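You operate a simulated robot arm through the tools that you are given. There is no shell and no other tool. Be economical: measure what you need, move in short steps, check, and stop when the job is done.

You run a simulated two-armed robot. Do the job below in one go: nothing can be reset, and whatever is moved stays where it is left.

TASK
Take the lid off the hooks tin and lay it down on the top of the motor table.

It is judged by the outcome, as a careful person would: the job done as asked, and still so three seconds after it is handed in. It fails if anything else is knocked over, pushed out of place, dropped, spilled or broken. A push-on lid holds only when it is set on centred and level and pressed home; a screw cap is set on level and turned clockwise until tight.

THE ROBOT
Two 6-joint arms with two-finger grippers on one trunk, on a base that drives. Base frame: it is fixed to the floor where the robot stands at the start and does not move with it; the origin is under the middle of the robot, x ahead of it, y to its left, z up. Lengths are in cm, angles in rad, forces in N, time in s.
The left shoulder is at the start at [6, 14.3, 90], the right one opposite. With the tool pointing down near the work surface each hand reaches from about 30 to 72 cm from the robot's upright axis, wherever it stands, measured 20 degrees to its own side. Payload 2.45 kg a hand.
The tool frame of a hand sits at the grasp point between the pads (the TCP): z along the fingers, y along the line on which they close. The tips reach 2.6 cm beyond it. The gripper opens to 9.6 cm. The gripper's body begins 6.9 cm behind the TCP.
Orientation is that of the tool frame in the base frame, as [roll, pitch, yaw] about the fixed x, y, z axes, in that order (R = Rz(yaw) Ry(pitch) Rx(roll)). With the fingers straight down and closing along the base's y, the tool's x points along the base's -x, its y along +y and its z along -z.

THE INTERFACE
- The arms move only by the tool move_arm. It takes "left_commands", "right_commands" or both (then of equal length, played together; a hand with none holds still); each is a list of rows, each an object (a shift or turn left out is 0, a gripper value left out holds the last) with "linear": the shift along the base's x, y, z in units of 200 mm (1.0 is 200 mm), a list of three; "rot": the turn, a rotation vector about the base's x, y, z in units of 120 degrees (1.0 is 120 degrees), a list of three. In form: [{"linear": [x, y, z], "rot": [ax, ay, az]}, ...]. A call has 1 to 12 rows; each row is the pose to reach, as a shift and turn from the pose commanded when the call began. "left_claw" and "right_claw" are, for a hand that has rows, the opening, from 0 (shut) to 1 (fully open), set as the call begins (left out, the last holds). A call with a number of a shift or a turn outside -1 to 1 is refused whole. Rows are played at 5 a second. More than 5 cm and 0.15 rad between two rows, or a gripper value outside its range, and nothing of the call is played. Where a pose cannot be reached the arm comes as near as it can. A force on the tool above 40 N (or 10 N above the force at the start of the call, whichever is more), or a blocked arm, ends the call early, and 0.2 s more pass. The fingers move at their own pace and stop on an object; they squeeze with about 35 N. The grip force told is the motor's: it shows also when the fingers shut on nothing. Time passes only in rows, and 0.2 s behind the last, so rows that repeat a pose let the fingers close. The reply holds the time, the measured pose of the TCP, the force on the tool along the base axes, the opening and the grip force, in the units named above and with some noise, with the torque about the TCP (base axes, N m) and any sound that the robot's microphone picked up.
- Cameras (640 x 400 px; columns grow to the right, rows downward): "scene" is now at [14.07, 1.87, 151.2]; the picture's right is [0.24, -0.97, -0.00], its down [-0.67, -0.17, -0.73] and it looks along [0.70, 0.17, -0.69] (base axes); focal length 280 px, centre (320, 200). "left" rides on the left gripper at [8.2, -0.3, -9.8] in its tool frame; the picture's right is [0.04, 1.00, 0.00], its down [-0.73, 0.03, -0.68] and it looks along [-0.68, 0.03, 0.73] (tool axes); focal length 256 px, centre (320, 200). "right" rides on the right gripper at [8.2, 0.3, -9.8] in its tool frame; the picture's right is [-0.04, 1.00, 0.00], its down [-0.73, -0.03, -0.68] and it looks along [-0.68, -0.03, 0.73] (tool axes); focal length 256 px, centre (320, 200). There is no depth. A picture from a camera that has moved, and an enlarged one, comes with that camera's place and axes in the base frame and with its lens.
- capture(camera): a new picture of that camera. No time passes.
- move_column(by): slides the trunk up (or, below 0, down) by that many cm; the arms and the scene camera ride with it, the base frame stays. It gives what a move gives, with no picture.
- steer(legs): drives the robot by 1 to 6 legs, each [ahead, turn to the left] in cm and rad, along the robot's own axes; the way and the turn of a leg run together, so that a leg with both is an arc; at most 150 cm and 3.142 rad a leg. The arms and the cameras ride along, it lands a little off, and it stops where it bumps. It gives what a move gives.
- head_to(pan, tilt): turns the head with the scene camera to pan (to the left, within 1.501 rad either way) and tilt (down, from -0.506 to 1.204), counted from straight ahead of the robot. It gives what a move gives.
- inspect(camera, box): a new picture of the part [left, top, right, bottom] of that camera's present view, enlarged. No time passes.
- finish_job(): hands the job in; it is judged then, once.

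Work in short steps. Places have to be worked out from the pictures, the camera data and where the tool is seen: move nearer, look again, correct. Check each grasp and each placing, and mend what went wrong. You have 120 turns and 100 pictures in all, those below and enlarged ones among them. Open the grippers and draw the arms clear of the work before you hand the job in, unless the task says otherwise; then end with one line.

The tools are called after "Request:" as name(argument=value, ...) on one line, values as JSON. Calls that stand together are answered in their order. move_arm: Moves the arms, as the interface text tells. Its arguments: {"type":"object","properties":{"left_commands":{"type":"array","items":{"type":"object","properties":{"linear":{"type":"array","items":{"type":"number"}},"rot":{"type":"array","items":{"type":"number"}}}}},"left_claw":{"type":"number"},"right_commands":{"type":"array","items":{"type":"object","properties":{"linear":{"type":"array","items":{"type":"number"}},"rot":{"type":"array","items":{"type":"number"}}}}},"right_claw":{"type":"number"}},"required":[]} The other tools are called the same way: move_column (by) slides the trunk up or down; steer (legs) drives the base; head_to (pan, tilt) turns the head that bears the scene camera; capture (camera) takes a picture; inspect (camera, box) takes an enlarged picture of a part of a camera's view; finish_job () hands the job in.

At the start:

```text
time: 0.0
left_ee_pos: [38.83, 26.13, 119.35]
left_tool_rot: [-3.14, -0.001, -3.135]
left_ft_force: [-0.5, 0.0, -0.4]
left_torque: [0.03, -0.01, -0.02]
left_grip_width: 9.61
left_gripper_force: 0.0
right_ee_pos: [43.87, -3.57, 115.99]
right_tool_rot: [-3.142, -0.001, -3.135]
right_ft_force: [0.9, -0.8, 0.4]
right_torque: [0.0, -0.01, 0.0]
right_grip_width: 9.6
right_gripper_force: 0.2
trunk travel left (down, up): [-52.5, 6.5]
robot x, y, heading: [0.28, -0.51, -0.0]
head pan, tilt: [0.243, 0.757]
```

scene: 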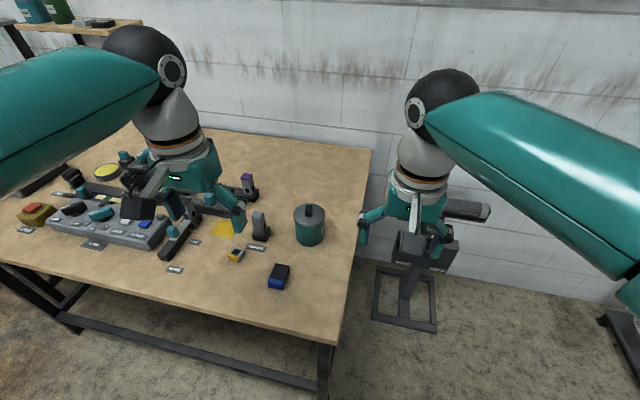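
right: 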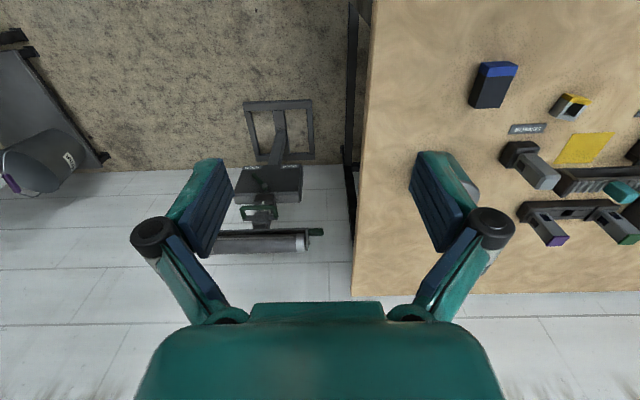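
left: 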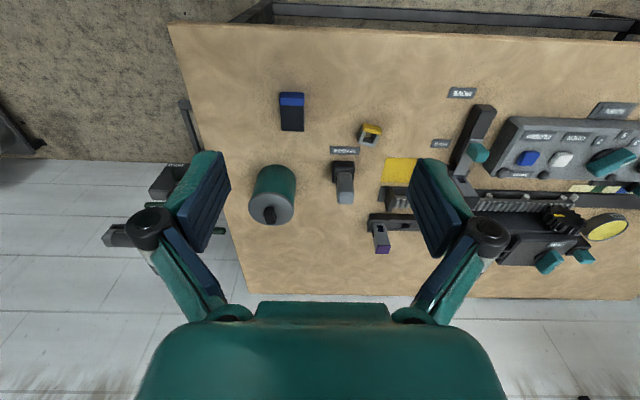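

I see a lidded teal tin on the table ahead, but labels must be read to know which is the hooks tin and which is the motor table. I enlarge the views and look around.

Request:
inspect(camera="scene", box=[200, 170, 360, 300])

Request:
head_to(pan=1.2, tilt=0.5)

Request:
capture(camera="scene")

Request:
head_to(pan=-0.9, tilt=0.6)

Request:
capture(camera="scene")

```text
3.08 times, centred on (280, 235) of scene
camera zoom: at [14.07, 1.87, 151.2], right [0.24, -0.97, 0.0], down [-0.67, -0.17, -0.73], along [0.7, 0.17, -0.69], focal length 862 px, centre (443, 92)
```

zoom: 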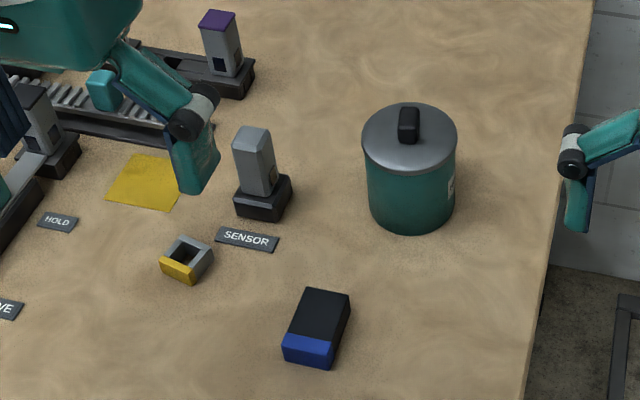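

```text
time: 1.2
left_ee_pos: [38.81, 26.06, 119.44]
left_tool_rot: [-3.141, 0.001, -3.134]
left_ft_force: [-0.6, -0.1, 0.2]
left_torque: [0.0, 0.0, 0.02]
left_grip_width: 9.6
left_gripper_force: 0.0
right_ee_pos: [43.73, -3.52, 116.11]
right_tool_rot: [-3.141, 0.001, -3.135]
right_ft_force: [0.1, 0.9, -0.4]
right_torque: [-0.03, 0.0, 0.0]
right_grip_width: 9.61
right_gripper_force: 0.0
trunk travel left (down, up): [-52.5, 6.5]
robot x, y, heading: [-0.15, -0.03, 0.003]
head pan, tilt: [1.201, 0.499]
```

```text
95 pictures are left
camera scene: at [9.35, 8.36, 153.45], right [0.93, -0.36, 0.0], down [-0.17, -0.45, -0.88], along [0.32, 0.82, -0.48], focal length 280 px, centre (320, 200)
```

scene: 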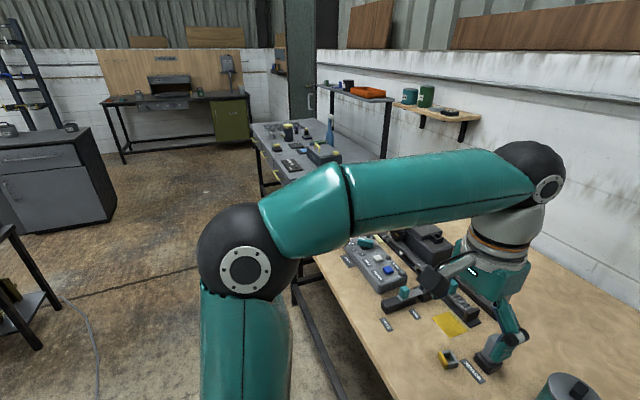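

```text
time: 3.2
left_ee_pos: [38.82, 26.09, 119.5]
left_tool_rot: [3.141, 0.002, -3.135]
left_ft_force: [-0.3, 0.3, 0.4]
left_torque: [-0.03, -0.01, 0.04]
left_grip_width: 9.62
left_gripper_force: 0.0
right_ee_pos: [43.7, -3.54, 116.1]
right_tool_rot: [3.14, 0.0, -3.135]
right_ft_force: [0.3, 0.0, -0.5]
right_torque: [-0.01, 0.02, 0.0]
right_grip_width: 9.61
right_gripper_force: 0.1
trunk travel left (down, up): [-52.5, 6.5]
robot x, y, heading: [-0.3, 0.46, 0.0]
head pan, tilt: [-0.901, 0.6]
```

```text
94 pictures are left
camera scene: at [11.55, -7.04, 152.54], right [-0.78, -0.62, 0.0], down [-0.35, 0.44, -0.82], along [0.51, -0.65, -0.57], focal length 280 px, centre (320, 200)
```

scene: 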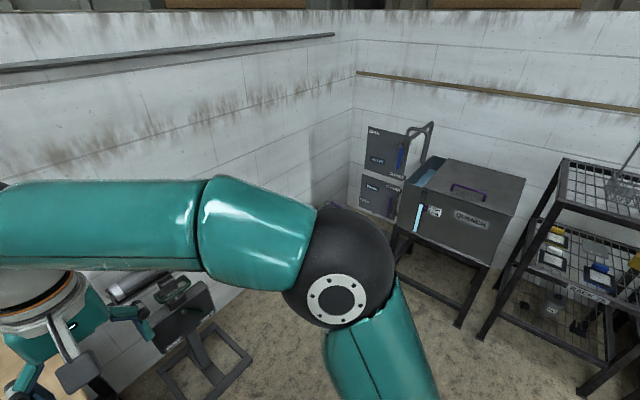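

The tin has a label on its right side. I enlarge the label and the stations from the left and turned-away views.

Request:
inspect(camera="left", box=[430, 70, 640, 300])

Request:
head_to(pan=0.9, tilt=0.4)

Request:
capture(camera="scene")

Request:
inspect(camera="scene", box=[60, 100, 300, 250])

Request:
head_to(pan=0.243, tilt=0.757)

Request:
inspect(camera="scene", box=[0, 140, 200, 265])

```text
1.74 times, centred on (535, 185) of left
camera zoom: at [30.75, 25.73, 129.23], right [-0.05, 1.0, 0.0], down [0.73, 0.04, 0.68], along [0.68, 0.03, -0.73], focal length 445 px, centre (-54, 226)
```

zoom: 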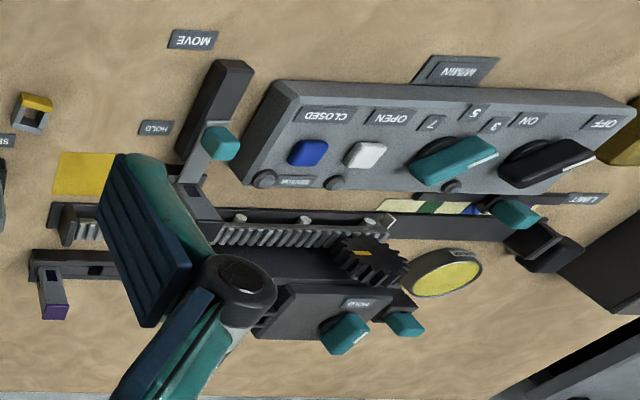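

```text
time: 5.0
left_ee_pos: [38.83, 26.09, 119.38]
left_tool_rot: [3.141, -0.001, -3.134]
left_ft_force: [0.0, -0.1, -0.3]
left_torque: [0.01, 0.0, 0.03]
left_grip_width: 9.6
left_gripper_force: 0.1
right_ee_pos: [43.61, -3.33, 116.22]
right_tool_rot: [-3.141, 0.001, -3.134]
right_ft_force: [-0.8, 0.3, -0.7]
right_torque: [0.0, 0.02, 0.0]
right_grip_width: 9.6
right_gripper_force: 0.2
trunk travel left (down, up): [-52.5, 6.5]
robot x, y, heading: [-0.27, -0.13, -0.001]
head pan, tilt: [0.901, 0.4]
```

```text
92 pictures are left
camera scene: at [11.81, 7.14, 154.36], right [0.78, -0.62, 0.0], down [-0.24, -0.3, -0.92], along [0.57, 0.72, -0.39], focal length 280 px, centre (320, 200)
```

scene: 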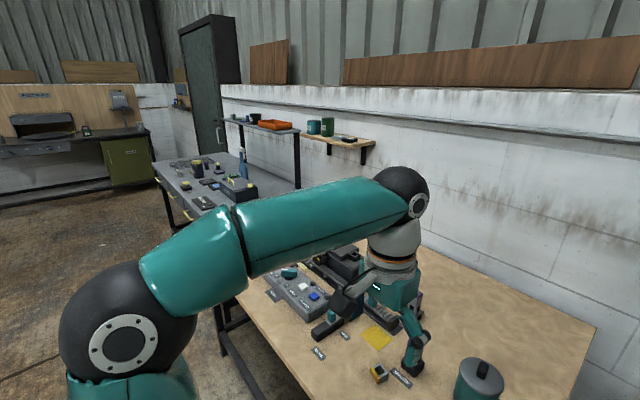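

```text
2.67 times, centred on (180, 175) of scene
camera zoom: at [11.81, 7.14, 154.36], right [0.78, -0.62, 0.0], down [-0.24, -0.3, -0.92], along [0.57, 0.72, -0.39], focal length 747 px, centre (693, 267)
```

zoom: 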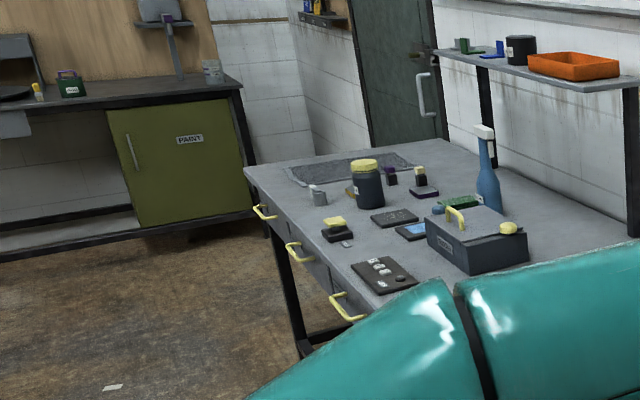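

```text
time: 6.1
left_ee_pos: [38.76, 26.05, 119.46]
left_tool_rot: [3.141, 0.0, -3.135]
left_ft_force: [0.0, -0.1, 0.2]
left_torque: [0.03, 0.0, -0.02]
left_grip_width: 9.57
left_gripper_force: 0.1
right_ee_pos: [43.65, -3.58, 116.18]
right_tool_rot: [3.141, 0.0, -3.133]
right_ft_force: [0.2, -0.5, -0.1]
right_torque: [0.0, 0.0, -0.02]
right_grip_width: 9.61
right_gripper_force: 0.0
trunk travel left (down, up): [-52.5, 6.5]
robot x, y, heading: [-0.37, -0.25, -0.006]
head pan, tilt: [0.243, 0.757]
```

```text
3.20 times, centred on (100, 202) of scene
camera zoom: at [14.07, 1.87, 151.2], right [0.24, -0.97, 0.0], down [-0.67, -0.17, -0.73], along [0.71, 0.18, -0.69], focal length 896 px, centre (1024, 192)
```

zoom: 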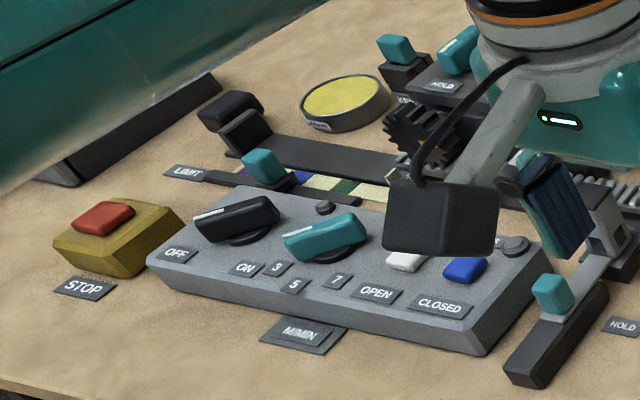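

The tin lid triangulates to about (66, 17.7, 94). I swing the right hand round to yaw +90° so its camera looks at the tin's labelled right side.

Request:
move_arm(right_commands=[{"linear": [0.09, 0.0, -0.05], "rot": [0, 0, 0.068]}, {"linear": [0.18, 0.0, -0.1], "rot": [0, 0, 0.136]}, {"linear": [0.27, 0.0, -0.15], "rot": [0, 0, 0.204]}, {"linear": [0.36, 0.0, -0.2], "rot": [0, 0, 0.272]}, {"linear": [0.45, 0.0, -0.25], "rot": [0, 0, 0.34]}, {"linear": [0.54, 0.0, -0.3], "rot": [0, 0, 0.408]}, {"linear": [0.63, 0.0, -0.35], "rot": [0, 0, 0.476]}, {"linear": [0.72, 0.0, -0.4], "rot": [0, 0, 0.544]}, {"linear": [0.81, 0.0, -0.45], "rot": [0, 0, 0.612]}, {"linear": [0.9, 0.0, -0.5], "rot": [0, 0, 0.68]}, {"linear": [0.95, 0.0, -0.5], "rot": [0, 0, 0.75]}])

Request:
capture(camera="right")

```text
time: 8.5
left_ee_pos: [38.69, 25.99, 119.48]
left_tool_rot: [3.141, 0.0, -3.135]
left_ft_force: [-0.6, 0.0, -0.7]
left_torque: [0.03, -0.05, -0.04]
left_grip_width: 9.61
left_gripper_force: 0.0
right_ee_pos: [61.56, -3.76, 105.92]
right_tool_rot: [3.139, 0.0, -1.561]
right_ft_force: [0.0, 0.5, -0.4]
right_torque: [0.0, -0.05, 0.0]
right_grip_width: 9.6
right_gripper_force: 0.0
right hand out of reach, approached as far as the arm can: row 11
trunk travel left (down, up): [-52.5, 6.5]
robot x, y, heading: [-0.06, 0.05, 0.001]
head pan, tilt: [0.243, 0.757]
```

```text
89 pictures are left
camera right: at [61.34, -11.89, 115.79], right [-1.0, 0.03, 0.0], down [0.02, 0.73, 0.68], along [0.02, 0.68, -0.73], focal length 256 px, centre (320, 200)
```

right: 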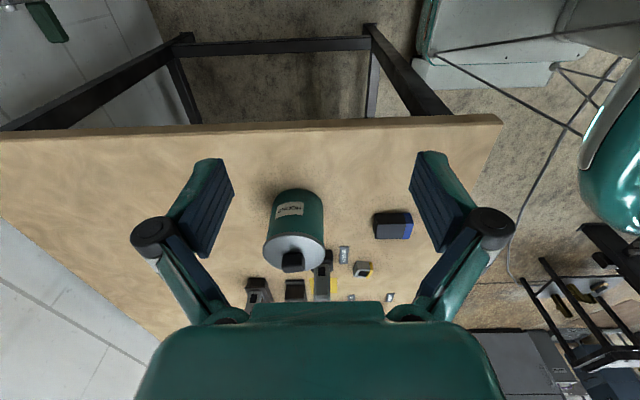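

Now I enlarge the label.

Request:
inspect(camera="right", box=[255, 180, 335, 280])

```text
4.00 times, centred on (295, 230) of right
camera zoom: at [61.34, -11.89, 115.79], right [-1.0, 0.03, 0.0], down [0.02, 0.73, 0.68], along [0.02, 0.68, -0.73], focal length 1024 px, centre (420, 80)
```

zoom: 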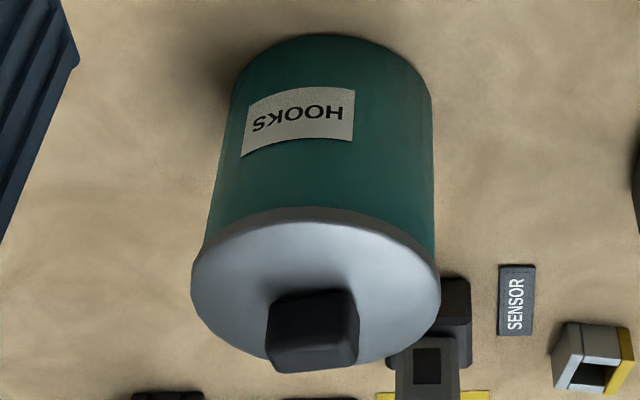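

It is the hooks tin. I still need to be sure which table is the motor table, so I look around more.

Request:
head_to(pan=1.5, tilt=0.4)

Request:
capture(camera="scene")

Request:
head_to(pan=-1.5, tilt=0.4)

Request:
capture(camera="scene")

Request:
capture(camera="left")

```text
time: 9.9
left_ee_pos: [38.77, 26.06, 119.41]
left_tool_rot: [-3.141, 0.0, -3.134]
left_ft_force: [-0.6, -0.9, -0.1]
left_torque: [-0.03, -0.03, -0.01]
left_grip_width: 9.57
left_gripper_force: 0.1
right_ee_pos: [61.74, -3.61, 105.85]
right_tool_rot: [-3.141, 0.001, -1.564]
right_ft_force: [-0.8, -0.8, 0.5]
right_torque: [0.02, -0.02, 0.0]
right_grip_width: 9.6
right_gripper_force: 0.0
trunk travel left (down, up): [-52.5, 6.5]
robot x, y, heading: [-0.09, -0.06, 0.005]
head pan, tilt: [1.499, 0.4]
```

```text
87 pictures are left
camera scene: at [6.75, 9.12, 154.36], right [1.0, -0.07, 0.0], down [-0.03, -0.39, -0.92], along [0.07, 0.92, -0.39], focal length 280 px, centre (320, 200)
```

scene: 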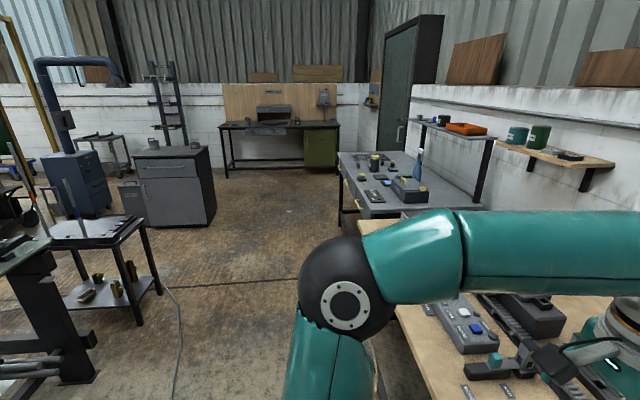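

```text
time: 12.5
left_ee_pos: [38.83, 26.13, 119.38]
left_tool_rot: [3.141, -0.002, -3.135]
left_ft_force: [0.0, -0.6, 1.1]
left_torque: [-0.01, -0.01, 0.0]
left_grip_width: 9.6
left_gripper_force: 0.0
right_ee_pos: [61.68, -3.61, 105.72]
right_tool_rot: [3.141, 0.001, -1.564]
right_ft_force: [-1.2, 0.1, 0.6]
right_torque: [0.03, -0.01, -0.03]
right_grip_width: 9.57
right_gripper_force: 0.0
trunk travel left (down, up): [-52.5, 6.5]
robot x, y, heading: [-0.47, 0.01, -0.002]
head pan, tilt: [-1.499, 0.4]
```

```text
86 pictures are left
camera scene: at [6.75, -9.36, 154.37], right [-1.0, -0.07, 0.0], down [-0.03, 0.39, -0.92], along [0.07, -0.92, -0.39], focal length 280 px, centre (320, 200)
```

scene: 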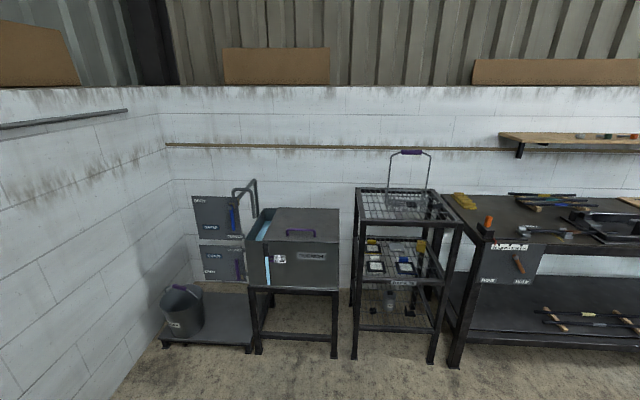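

```text
85 pictures are left
camera left: at [30.77, 25.73, 129.22], right [-0.05, 1.0, 0.0], down [0.73, 0.04, 0.68], along [0.68, 0.03, -0.73], focal length 256 px, centre (320, 200)
```

left: 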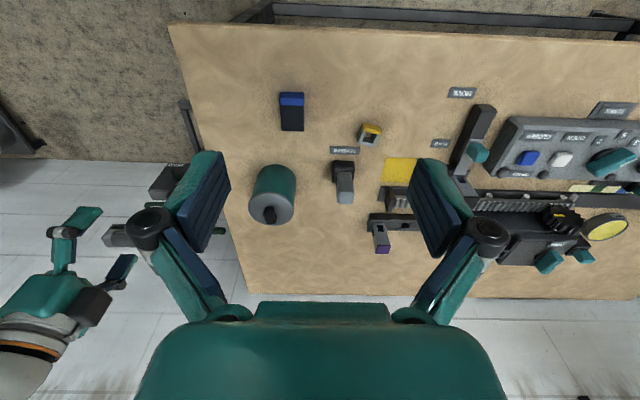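

The table ahead carries the motor drive (ON/OFF, M/MIN), so I take it as the motor table; the lid will be laid at about (53, 11.5). The knob is thin along y, so the left hand's orientation suits; I bring it over the tin in stages, keeping the right hand as a side viewer.

Request:
move_arm(left_commands=[{"linear": [0.2, -0.1, 0]}, {"linear": [0.4, -0.2, 0]}, {"linear": [0.6, -0.3, 0]}, {"linear": [0.8, -0.4, 0]}, {"linear": [0.95, -0.42, -0.1]}], left_claw=0.6)

Request:
move_arm(left_commands=[{"linear": [0.2, 0, -0.1]}, {"linear": [0.4, 0, -0.3]}, {"linear": [0.4, 0, -0.4]}])

Request:
capture(camera="left")

Request:
capture(camera="right")

```text
time: 13.7
left_ee_pos: [57.99, 17.6, 117.37]
left_tool_rot: [3.141, -0.005, -3.134]
left_ft_force: [1.2, -0.4, 0.9]
left_torque: [-0.02, 0.02, 0.0]
left_grip_width: 5.75
left_gripper_force: 0.2
right_ee_pos: [61.83, -3.66, 105.68]
right_tool_rot: [3.139, 0.0, -1.563]
right_ft_force: [-0.1, 0.1, -0.2]
right_torque: [0.01, 0.04, -0.03]
right_grip_width: 9.59
right_gripper_force: 0.0
trunk travel left (down, up): [-52.5, 6.5]
robot x, y, heading: [-0.09, -0.14, -0.001]
head pan, tilt: [-1.499, 0.4]
```

```text
refused: row 2 steps farther than a row can; nothing moved
```

```text
84 pictures are left
camera left: at [49.99, 17.32, 127.14], right [-0.05, 1.0, 0.0], down [0.74, 0.03, 0.68], along [0.68, 0.03, -0.74], focal length 256 px, centre (320, 200)
```

left: 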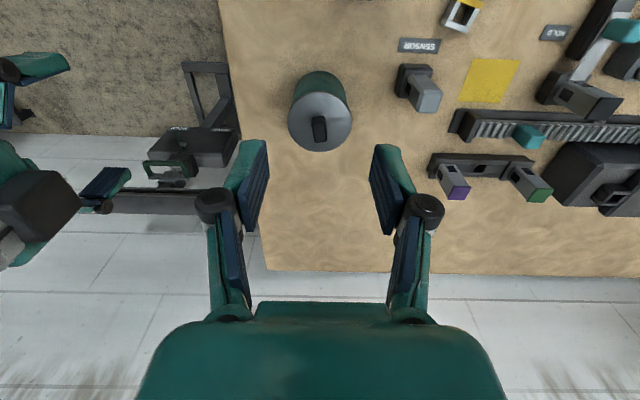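

```text
83 pictures are left
camera right: at [61.62, -11.85, 115.63], right [-1.0, 0.03, 0.0], down [0.03, 0.73, 0.68], along [0.02, 0.68, -0.73], focal length 256 px, centre (320, 200)
```

right: 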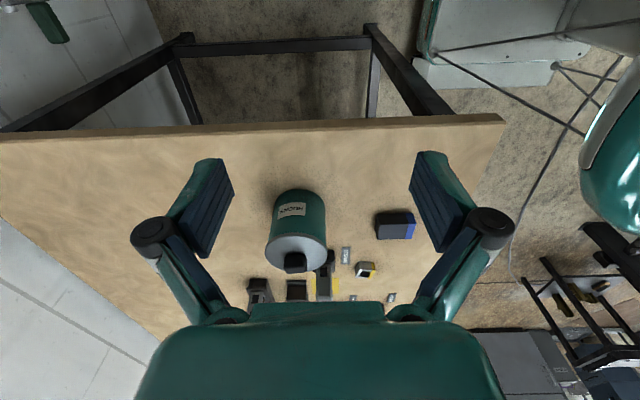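

The new left view puts the knob at about (65.9, 18.0). I move over it and lower to z≈104.

Request:
move_arm(left_commands=[{"linear": [0.15, 0.02, -0.1]}, {"linear": [0.3, 0.02, -0.2]}, {"linear": [0.4, 0.02, -0.35]}, {"linear": [0.4, 0.02, -0.5]}, {"linear": [0.4, 0.02, -0.65]}])

Request:
capture(camera="left")

Request:
inspect(camera="right", box=[220, 170, 380, 300])

```text
time: 14.9
left_ee_pos: [64.65, 18.18, 104.01]
left_tool_rot: [-3.141, 0.001, -3.132]
left_ft_force: [-0.7, 1.0, 0.0]
left_torque: [-0.01, 0.0, -0.01]
left_grip_width: 5.76
left_gripper_force: 0.1
left hand out of reach, approached as far as the arm can: row 1, 2, 3, 4, 5
right_ee_pos: [61.71, -3.45, 105.87]
right_tool_rot: [3.139, 0.001, -1.562]
right_ft_force: [0.7, 0.8, 0.1]
right_torque: [0.01, -0.01, 0.01]
right_grip_width: 9.6
right_gripper_force: 0.0
trunk travel left (down, up): [-52.5, 6.5]
robot x, y, heading: [-0.33, -0.08, 0.001]
head pan, tilt: [-1.499, 0.4]
```

```text
82 pictures are left
camera left: at [56.59, 17.82, 113.77], right [-0.05, 1.0, 0.0], down [0.73, 0.04, 0.68], along [0.68, 0.03, -0.73], focal length 256 px, centre (320, 200)
```

left: 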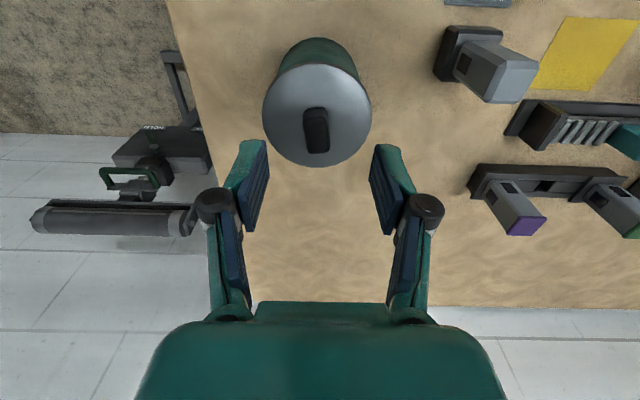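

```text
3.08 times, centred on (300, 235) of right
camera zoom: at [61.47, -11.82, 115.74], right [-1.0, 0.03, 0.0], down [0.02, 0.73, 0.68], along [0.02, 0.68, -0.73], focal length 788 px, centre (382, 92)
```

zoom: 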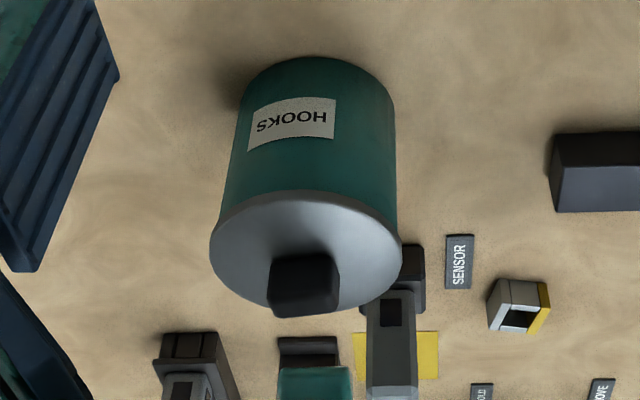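

The arm is at the end of its reach (64.65). I check the gap between the base and the table before driving a little forward.

Request:
head_to(pan=0.0, tilt=1.2)

Request:
capture(camera="scene")

```text
time: 16.5
left_ee_pos: [64.69, 18.13, 104.06]
left_tool_rot: [3.14, 0.0, -3.134]
left_ft_force: [0.1, 0.6, 0.6]
left_torque: [-0.02, -0.01, 0.04]
left_grip_width: 5.76
left_gripper_force: 0.0
right_ee_pos: [61.68, -3.63, 105.83]
right_tool_rot: [3.141, 0.0, -1.564]
right_ft_force: [0.3, -0.2, 0.0]
right_torque: [0.02, 0.0, -0.02]
right_grip_width: 9.59
right_gripper_force: 0.0
trunk travel left (down, up): [-52.5, 6.5]
robot x, y, heading: [0.04, -0.01, -0.0]
head pan, tilt: [0.0, 1.201]
```

```text
80 pictures are left
camera scene: at [11.71, -0.12, 148.08], right [0.0, -1.0, 0.0], down [-0.93, 0.0, -0.36], along [0.36, 0.0, -0.93], focal length 280 px, centre (320, 200)
```

scene: 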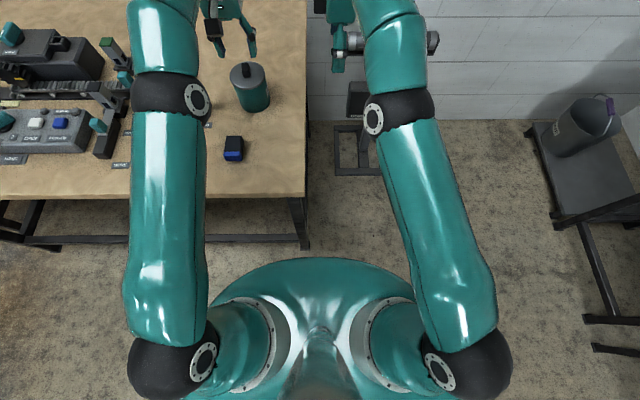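

The floor is visible from about x=36 and the table leg is at x≈43, so driving ahead 4 cm is safe.

Request:
steer(legs=[[4, 0]])

Request:
capture(camera="left")

```text
time: 17.4
left_ee_pos: [69.01, 18.09, 103.88]
left_tool_rot: [-3.141, -0.004, -3.136]
left_ft_force: [0.5, -0.9, -0.7]
left_torque: [-0.01, 0.04, 0.0]
left_grip_width: 5.76
left_gripper_force: 0.1
right_ee_pos: [65.96, -3.63, 105.61]
right_tool_rot: [3.137, 0.0, -1.564]
right_ft_force: [0.8, -0.7, -1.2]
right_torque: [-0.02, 0.06, 0.0]
right_grip_width: 9.6
right_gripper_force: 0.1
trunk travel left (down, up): [-52.5, 6.5]
robot x, y, heading: [4.33, -0.08, 0.003]
head pan, tilt: [0.0, 1.201]
```

```text
79 pictures are left
camera left: at [60.93, 17.72, 113.62], right [-0.05, 1.0, 0.0], down [0.74, 0.03, 0.68], along [0.68, 0.03, -0.74], focal length 256 px, centre (320, 200)
```

left: 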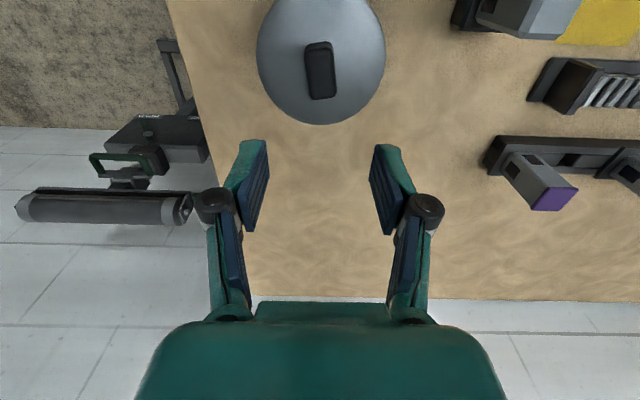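

Knob centre comes out at (65.8, 18.0), its top at ~95.9, with the bar turned about +0.14 rad. I back up in x, turn to match, lower to z≈100, then check.

Request:
move_arm(left_commands=[{"linear": [-0.08, 0, 0], "rot": [0, 0, 0.03]}, {"linear": [-0.16, 0, -0.05], "rot": [0, 0, 0.06]}, {"linear": [-0.16, 0, -0.15], "rot": [0, 0, 0.06]}, {"linear": [-0.16, 0, -0.15], "rot": [0, 0, 0.06]}])

Request:
capture(camera="left")

Request:
capture(camera="right")

```text
time: 18.4
left_ee_pos: [65.41, 18.18, 100.97]
left_tool_rot: [-3.141, 0.001, -3.009]
left_ft_force: [0.3, -0.6, 0.1]
left_torque: [-0.01, -0.02, -0.04]
left_grip_width: 5.73
left_gripper_force: 0.0
right_ee_pos: [65.86, -3.75, 105.8]
right_tool_rot: [3.138, -0.002, -1.563]
right_ft_force: [-0.1, 0.4, 0.8]
right_torque: [-0.01, 0.0, 0.0]
right_grip_width: 9.61
right_gripper_force: 0.0
trunk travel left (down, up): [-52.5, 6.5]
robot x, y, heading: [3.78, -0.28, -0.004]
head pan, tilt: [0.0, 1.201]
```

```text
78 pictures are left
camera left: at [57.53, 16.75, 110.84], right [-0.17, 0.99, 0.0], down [0.72, 0.13, 0.68], along [0.67, 0.12, -0.73], focal length 256 px, centre (320, 200)
```

left: 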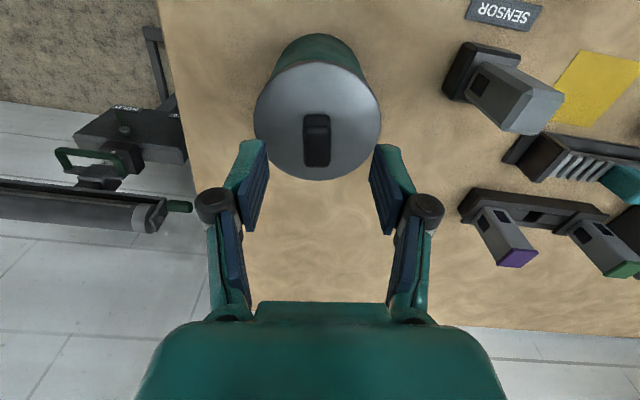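

```text
77 pictures are left
camera right: at [65.51, -11.9, 115.76], right [-1.0, 0.03, 0.0], down [0.03, 0.73, 0.68], along [0.02, 0.68, -0.73], focal length 256 px, centre (320, 200)
```

right: 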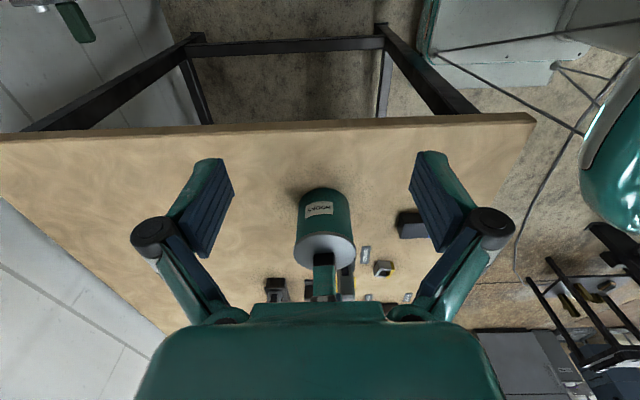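

The bar is now square to the fingers, at (65.9, 18.0). I lower to z≈97.2 around the knob.

Request:
move_arm(left_commands=[{"linear": [0.025, -0.01, -0.07]}, {"linear": [0.025, -0.01, -0.14]}, {"linear": [0.025, -0.01, -0.18]}, {"linear": [0.025, -0.01, -0.18]}])

Request:
capture(camera="left")

Request:
inspect(camera="right", box=[260, 180, 390, 310])

```text
time: 19.4
left_ee_pos: [65.98, 18.15, 97.3]
left_tool_rot: [3.142, -0.001, -3.009]
left_ft_force: [0.0, 0.6, 0.2]
left_torque: [0.0, 0.02, 0.0]
left_grip_width: 5.75
left_gripper_force: 0.1
right_ee_pos: [65.84, -3.65, 105.91]
right_tool_rot: [3.141, -0.001, -1.564]
right_ft_force: [0.9, -1.1, 0.0]
right_torque: [-0.01, 0.01, 0.03]
right_grip_width: 9.61
right_gripper_force: 0.1
trunk travel left (down, up): [-52.5, 6.5]
robot x, y, heading: [4.1, 0.01, -0.003]
head pan, tilt: [0.0, 1.201]
```

```text
76 pictures are left
camera left: at [58.07, 16.64, 107.21], right [-0.17, 0.99, 0.0], down [0.72, 0.13, 0.68], along [0.67, 0.12, -0.73], focal length 256 px, centre (320, 200)
```

left: 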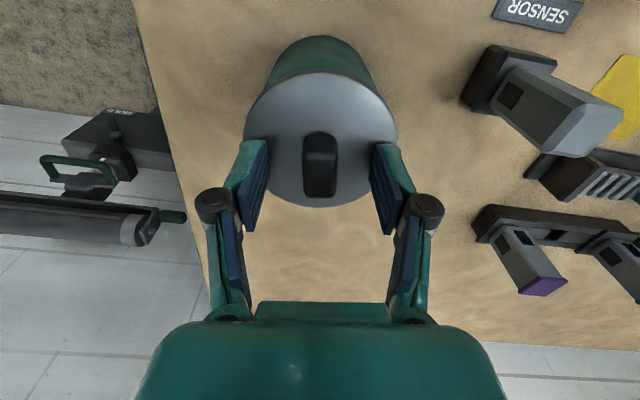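

```text
3.08 times, centred on (325, 245) of right
camera zoom: at [65.51, -11.89, 115.76], right [-1.0, 0.03, 0.0], down [0.03, 0.73, 0.68], along [0.02, 0.68, -0.73], focal length 788 px, centre (305, 62)
```

zoom: 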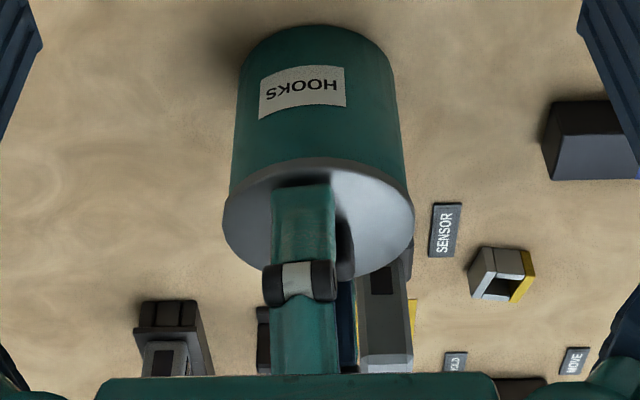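

The fingers straddle the knob. I close the gripper and check the width.

Request:
move_arm(left_commands=[{"linear": [0, 0, 0]}, {"linear": [0, 0, 0]}, {"linear": [0, 0, 0]}, {"linear": [0, 0, 0]}], left_claw=0)

Request:
capture(camera="left")

Request:
inspect(camera="right", box=[260, 180, 390, 310])

```text
time: 20.4
left_ee_pos: [66.05, 18.14, 97.5]
left_tool_rot: [-3.141, -0.002, -3.009]
left_ft_force: [0.2, 0.7, 6.3]
left_torque: [0.05, -0.13, -0.04]
left_grip_width: 1.68
left_gripper_force: 35.0
right_ee_pos: [65.76, -3.63, 105.81]
right_tool_rot: [3.14, 0.002, -1.563]
right_ft_force: [-0.6, 0.4, 0.6]
right_torque: [-0.02, 0.0, -0.02]
right_grip_width: 9.59
right_gripper_force: 0.0
trunk travel left (down, up): [-52.5, 6.5]
robot x, y, heading: [4.2, -0.15, 0.002]
head pan, tilt: [0.0, 1.201]
```

```text
74 pictures are left
camera left: at [58.02, 16.65, 107.3], right [-0.17, 0.99, 0.0], down [0.72, 0.13, 0.68], along [0.67, 0.12, -0.73], focal length 256 px, centre (320, 200)
```

left: 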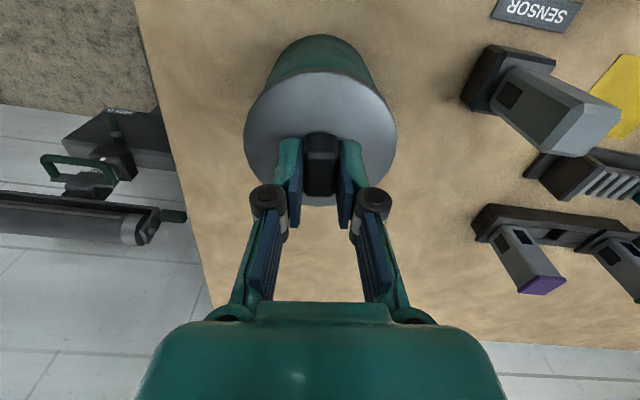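

```text
3.08 times, centred on (325, 245) of right
camera zoom: at [65.46, -11.89, 115.8], right [-1.0, 0.03, 0.0], down [0.03, 0.73, 0.68], along [0.02, 0.68, -0.73], focal length 788 px, centre (305, 62)
```

zoom: 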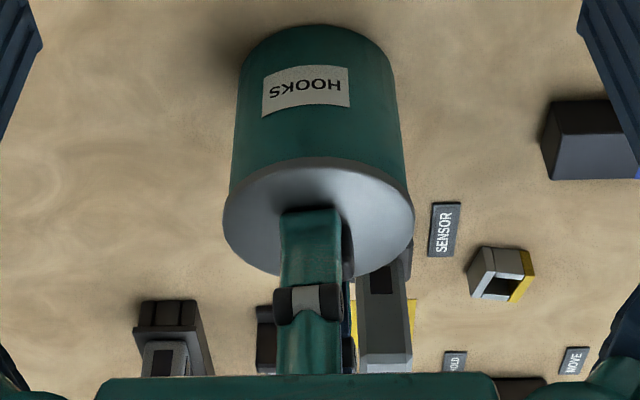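

The knob is gripped (1.68 cm wide). I lift gently by 0.6 cm to feel whether the lid comes or the tin follows.

Request:
move_arm(left_commands=[{"linear": [0, 0, 0.01]}, {"linear": [0, 0, 0.02]}, {"linear": [0, 0, 0.03]}, {"linear": [0, 0, 0.03]}])

Request:
inspect(camera="right", box=[260, 180, 390, 310])

```text
time: 21.4
left_ee_pos: [65.93, 17.88, 97.95]
left_tool_rot: [3.142, 0.0, -3.009]
left_ft_force: [0.7, 0.2, -1.2]
left_torque: [0.0, 0.03, 0.0]
left_grip_width: 1.66
left_gripper_force: 35.6
right_ee_pos: [65.68, -3.73, 105.83]
right_tool_rot: [3.14, 0.0, -1.565]
right_ft_force: [0.1, 0.3, 0.2]
right_torque: [0.02, 0.01, 0.0]
right_grip_width: 9.59
right_gripper_force: 0.0
trunk travel left (down, up): [-52.5, 6.5]
robot x, y, heading: [3.91, -0.07, -0.002]
head pan, tilt: [0.0, 1.201]
```

```text
3.08 times, centred on (325, 245) of right
camera zoom: at [65.53, -11.89, 115.75], right [-1.0, 0.03, 0.0], down [0.03, 0.73, 0.68], along [0.02, 0.68, -0.73], focal length 788 px, centre (305, 62)
```

zoom: 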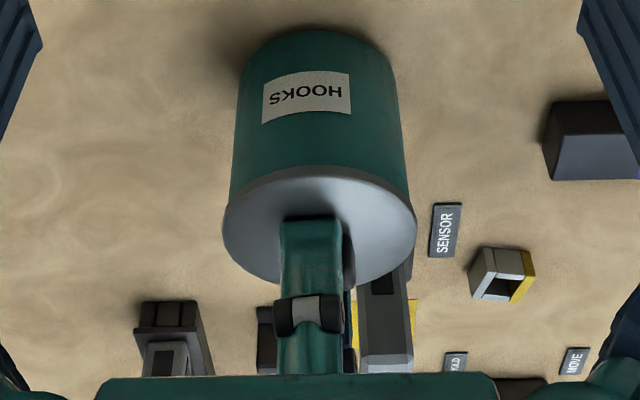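

The tin rises with the lid, so it must be held by the right hand. I set the tin back down, and swing the right hand back, turning its yaw the other way so that it can later point sideways with its camera on top.

Request:
move_arm(left_commands=[{"linear": [0, 0, -0.01]}, {"linear": [0, 0, -0.02]}, {"linear": [0, 0, -0.03]}, {"linear": [0, 0, -0.03]}])

Request:
inspect(camera="right", box=[260, 180, 390, 310])

Request:
move_arm(right_commands=[{"linear": [-0.05, -0.05, 0.02], "rot": [0, 0, -0.068]}, {"linear": [-0.1, -0.1, 0.04], "rot": [0, 0, -0.136]}, {"linear": [-0.15, -0.15, 0.06], "rot": [0, 0, -0.204]}, {"linear": [-0.2, -0.2, 0.08], "rot": [0, 0, -0.272]}, {"linear": [-0.25, -0.25, 0.1], "rot": [0, 0, -0.34]}, {"linear": [-0.3, -0.3, 0.12], "rot": [0, 0, -0.408]}, {"linear": [-0.35, -0.35, 0.14], "rot": [0, 0, -0.476]}, {"linear": [-0.4, -0.4, 0.16], "rot": [0, 0, -0.544]}, {"linear": [-0.45, -0.45, 0.18], "rot": [0, 0, -0.612]}, {"linear": [-0.5, -0.5, 0.2], "rot": [0, 0, -0.68]}, {"linear": [-0.5, -0.5, 0.2], "rot": [0, 0, -0.75]}])

Request:
move_arm(right_commands=[{"rot": [0, 0, -0.068]}, {"rot": [0, 0, -0.136]}, {"rot": [0, 0, -0.204]}, {"rot": [0, 0, -0.272]}, {"rot": [0, 0, -0.34]}, {"rot": [0, 0, -0.408]}, {"rot": [0, 0, -0.476]}, {"rot": [0, 0, -0.544]}, {"rot": [0, 0, -0.612]}, {"rot": [0, 0, -0.68]}, {"rot": [0, 0, -0.75]}])

```text
time: 22.4
left_ee_pos: [65.92, 17.85, 97.44]
left_tool_rot: [-3.141, 0.003, -3.007]
left_ft_force: [0.8, -0.3, 3.7]
left_torque: [0.04, -0.08, 0.01]
left_grip_width: 1.68
left_gripper_force: 35.0
right_ee_pos: [65.75, -3.54, 105.83]
right_tool_rot: [3.14, -0.001, -1.565]
right_ft_force: [0.0, -0.5, -0.6]
right_torque: [0.0, 0.01, -0.03]
right_grip_width: 9.6
right_gripper_force: 0.0
trunk travel left (down, up): [-52.5, 6.5]
robot x, y, heading: [3.91, 0.0, -0.001]
head pan, tilt: [0.0, 1.201]
```

```text
3.08 times, centred on (325, 245) of right
camera zoom: at [65.49, -11.9, 115.79], right [-1.0, 0.03, 0.0], down [0.03, 0.73, 0.68], along [0.02, 0.68, -0.73], focal length 788 px, centre (305, 62)
```

zoom: 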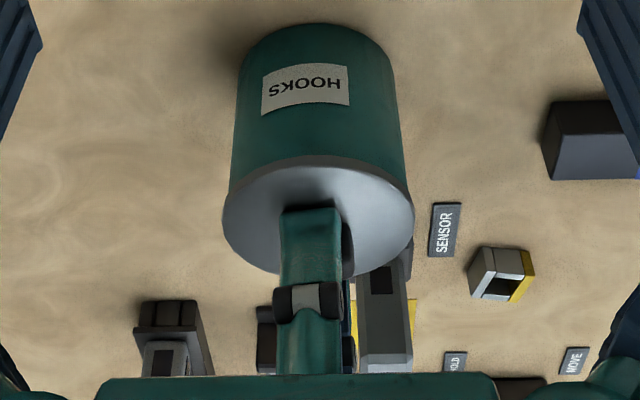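

```text
time: 24.8
left_ee_pos: [65.89, 17.89, 97.58]
left_tool_rot: [-3.141, 0.0, -3.008]
left_ft_force: [-3.7, 0.0, 8.6]
left_torque: [-0.02, 0.19, -0.01]
left_grip_width: 1.68
left_gripper_force: 35.0
right_ee_pos: [65.18, -12.34, 110.64]
right_tool_rot: [3.139, 0.0, -3.101]
right_ft_force: [-0.5, -0.3, -0.4]
right_torque: [0.0, 0.02, 0.05]
right_grip_width: 9.61
right_gripper_force: 0.1
right hand out of reach, approached as far as the arm can: row 1, 2, 3, 4, 5, 6, 7, 8, 9, 10, 11
trunk travel left (down, up): [-52.5, 6.5]
robot x, y, heading: [4.27, -0.46, 0.001]
head pan, tilt: [0.0, 1.201]
```

```text
time: 27.2
left_ee_pos: [65.99, 17.97, 97.42]
left_tool_rot: [3.141, -0.001, -3.007]
left_ft_force: [-1.2, -0.8, 8.1]
left_torque: [-0.01, -0.04, 0.02]
left_grip_width: 1.68
left_gripper_force: 35.4
right_ee_pos: [65.22, -12.31, 110.72]
right_tool_rot: [-3.141, 0.0, 1.575]
right_ft_force: [1.3, -0.4, -0.5]
right_torque: [-0.02, -0.02, -0.01]
right_grip_width: 9.56
right_gripper_force: 0.0
trunk travel left (down, up): [-52.5, 6.5]
robot x, y, heading: [4.27, 0.08, -0.003]
head pan, tilt: [0.0, 1.201]
```

The right hand reached yaw +90° but its x did not come back as commanded. I pull it back in x and see.

Request:
move_arm(right_commands=[{"linear": [-0.1, 0, 0]}, {"linear": [-0.2, 0, 0]}, {"linear": [-0.3, 0, 0]}, {"linear": [-0.3, 0, 0]}])

```text
time: 28.2
left_ee_pos: [65.94, 17.87, 97.47]
left_tool_rot: [3.14, 0.002, -3.009]
left_ft_force: [-1.8, -0.6, 6.8]
left_torque: [-0.02, -0.11, 0.02]
left_grip_width: 1.67
left_gripper_force: 34.9
right_ee_pos: [59.39, -12.38, 110.6]
right_tool_rot: [3.14, 0.001, 1.576]
right_ft_force: [-0.5, 0.1, -0.1]
right_torque: [0.0, -0.02, 0.03]
right_grip_width: 9.58
right_gripper_force: 0.1
trunk travel left (down, up): [-52.5, 6.5]
robot x, y, heading: [4.27, -0.23, 0.001]
head pan, tilt: [0.0, 1.201]
```

Fine now. I tip the right tool up to point along +y (camera on top), in free space.

Request:
move_arm(right_commands=[{"rot": [0.068, 0, 0]}, {"rot": [0.136, 0, 0]}, {"rot": [0.204, 0, 0]}, {"rot": [0.272, 0, 0]}, {"rot": [0.34, 0, 0]}, {"rot": [0.408, 0, 0]}, {"rot": [0.476, 0, 0]}, {"rot": [0.544, 0, 0]}, {"rot": [0.612, 0, 0]}, {"rot": [0.68, 0, 0]}, {"rot": [0.68, 0, 0]}], right_claw=1)

Request:
capture(camera="right")

Request:
head_to(pan=-0.1, tilt=0.8)

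Request:
capture(camera="scene")

```text
time: 30.6
left_ee_pos: [65.92, 17.94, 97.43]
left_tool_rot: [3.14, 0.0, -3.01]
left_ft_force: [-1.5, -0.6, 8.4]
left_torque: [0.03, 0.04, -0.01]
left_grip_width: 1.69
left_gripper_force: 35.6
right_ee_pos: [59.38, -12.32, 110.71]
right_tool_rot: [3.094, -1.427, 1.618]
right_ft_force: [0.0, -0.2, 0.7]
right_torque: [0.03, -0.01, 0.03]
right_grip_width: 9.61
right_gripper_force: 0.0
trunk travel left (down, up): [-52.5, 6.5]
robot x, y, heading: [3.79, 0.39, -0.009]
head pan, tilt: [0.0, 1.201]
```

```text
70 pictures are left
camera right: at [59.68, -20.91, 120.29], right [1.0, -0.01, -0.03], down [-0.03, -0.78, -0.63], along [-0.02, 0.63, -0.78], focal length 256 px, centre (320, 200)
```

right: 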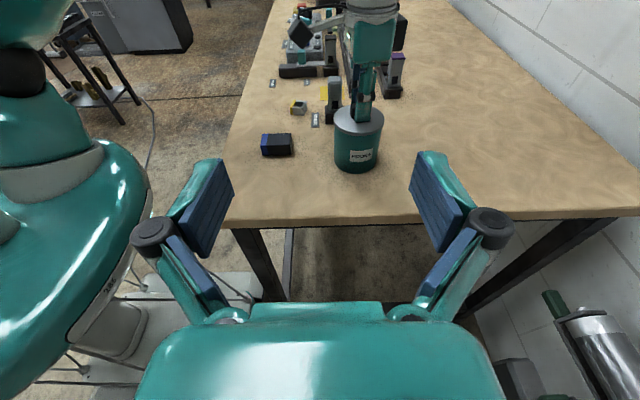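

```text
time: 31.5
left_ee_pos: [65.87, 17.89, 97.45]
left_tool_rot: [3.141, 0.001, -3.008]
left_ft_force: [-1.4, -0.1, 6.2]
left_torque: [0.02, 0.02, 0.02]
left_grip_width: 1.67
left_gripper_force: 35.0
right_ee_pos: [59.44, -12.26, 110.55]
right_tool_rot: [3.1, -1.424, 1.615]
right_ft_force: [-0.2, 0.6, 0.4]
right_torque: [0.01, 0.0, 0.01]
right_grip_width: 9.57
right_gripper_force: 0.0
trunk travel left (down, up): [-52.5, 6.5]
robot x, y, heading: [4.11, 0.24, -0.003]
head pan, tilt: [-0.099, 0.799]
```

```text
69 pictures are left
camera scene: at [18.12, -0.95, 150.85], right [-0.1, -0.99, 0.0], down [-0.71, 0.07, -0.7], along [0.69, -0.07, -0.72], focal length 280 px, centre (320, 200)
```

scene: 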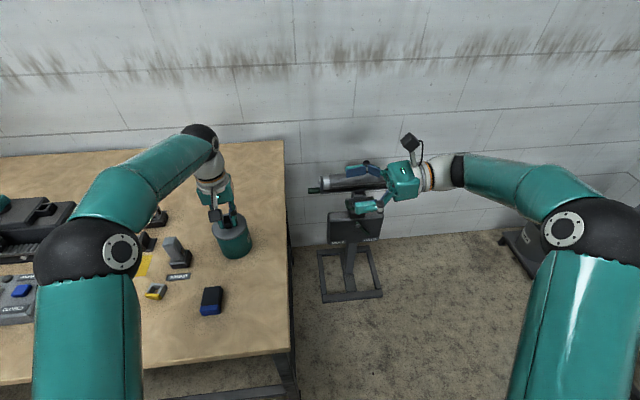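

The right hand is now nearly horizontal, pointing +y with its camera on top; the tin spans z≈84.5–94.5 and is centred at about (65.8, 17.9). I lower the right hand outside the table to z≈92.

Request:
move_arm(right_commands=[{"linear": [0.08, 0, -0.15]}, {"linear": [0.16, 0, -0.3]}, {"linear": [0.24, 0, -0.45]}, {"linear": [0.32, 0, -0.6]}, {"linear": [0.32, 0, -0.75]}, {"linear": [0.32, 0, -0.9]}, {"linear": [0.32, 0, -0.9]}])

Request:
capture(camera="right")

Request:
capture(camera="scene")

```text
time: 33.1
left_ee_pos: [66.04, 17.9, 97.4]
left_tool_rot: [-3.141, 0.002, -3.01]
left_ft_force: [-1.4, 0.7, 7.1]
left_torque: [0.02, 0.03, -0.01]
left_grip_width: 1.68
left_gripper_force: 34.7
right_ee_pos: [65.81, -12.43, 92.61]
right_tool_rot: [3.099, -1.425, 1.612]
right_ft_force: [-0.9, 0.6, 0.3]
right_torque: [0.0, 0.0, 0.01]
right_grip_width: 9.59
right_gripper_force: 0.0
trunk travel left (down, up): [-52.5, 6.5]
robot x, y, heading: [4.16, 0.09, -0.006]
head pan, tilt: [-0.099, 0.799]
```

```text
68 pictures are left
camera right: at [66.07, -20.96, 102.23], right [1.0, -0.01, -0.03], down [-0.03, -0.78, -0.63], along [-0.02, 0.63, -0.78], focal length 256 px, centre (320, 200)
```

right: 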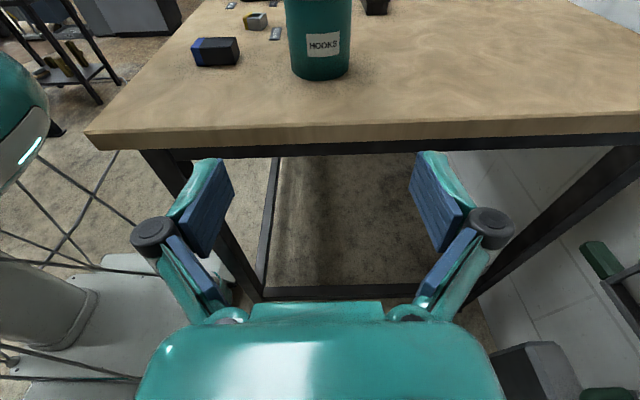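

```text
67 pictures are left
camera scene: at [18.13, -0.95, 150.86], right [-0.1, -0.99, 0.0], down [-0.71, 0.07, -0.7], along [0.69, -0.07, -0.72], focal length 280 px, centre (320, 200)
```

scene: 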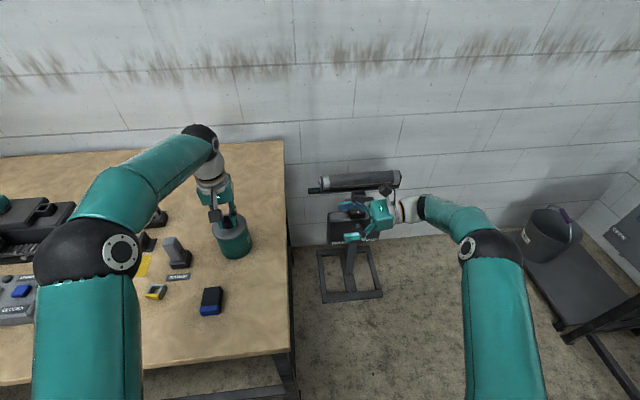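

Alignment looks good, but the body (~8.5 cm) leaves little room within the 9.6 cm opening, so I measure the tin's column precisely.

Request:
inspect(camera="right", box=[260, 0, 380, 90])

```text
4.44 times, centred on (320, 45) of right
camera zoom: at [66.07, -20.96, 102.23], right [1.0, -0.01, -0.03], down [-0.03, -0.78, -0.63], along [-0.02, 0.63, -0.78], focal length 1138 px, centre (320, 889)
```

zoom: 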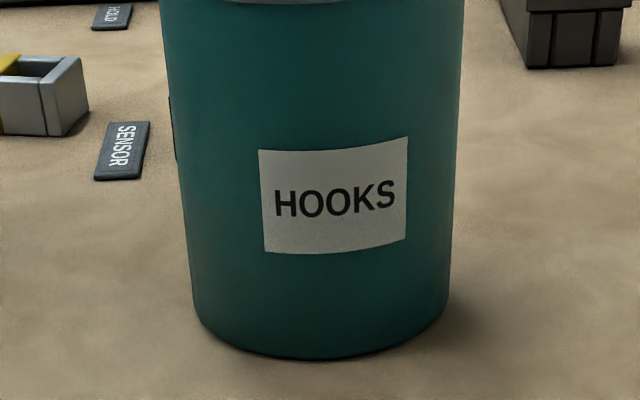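

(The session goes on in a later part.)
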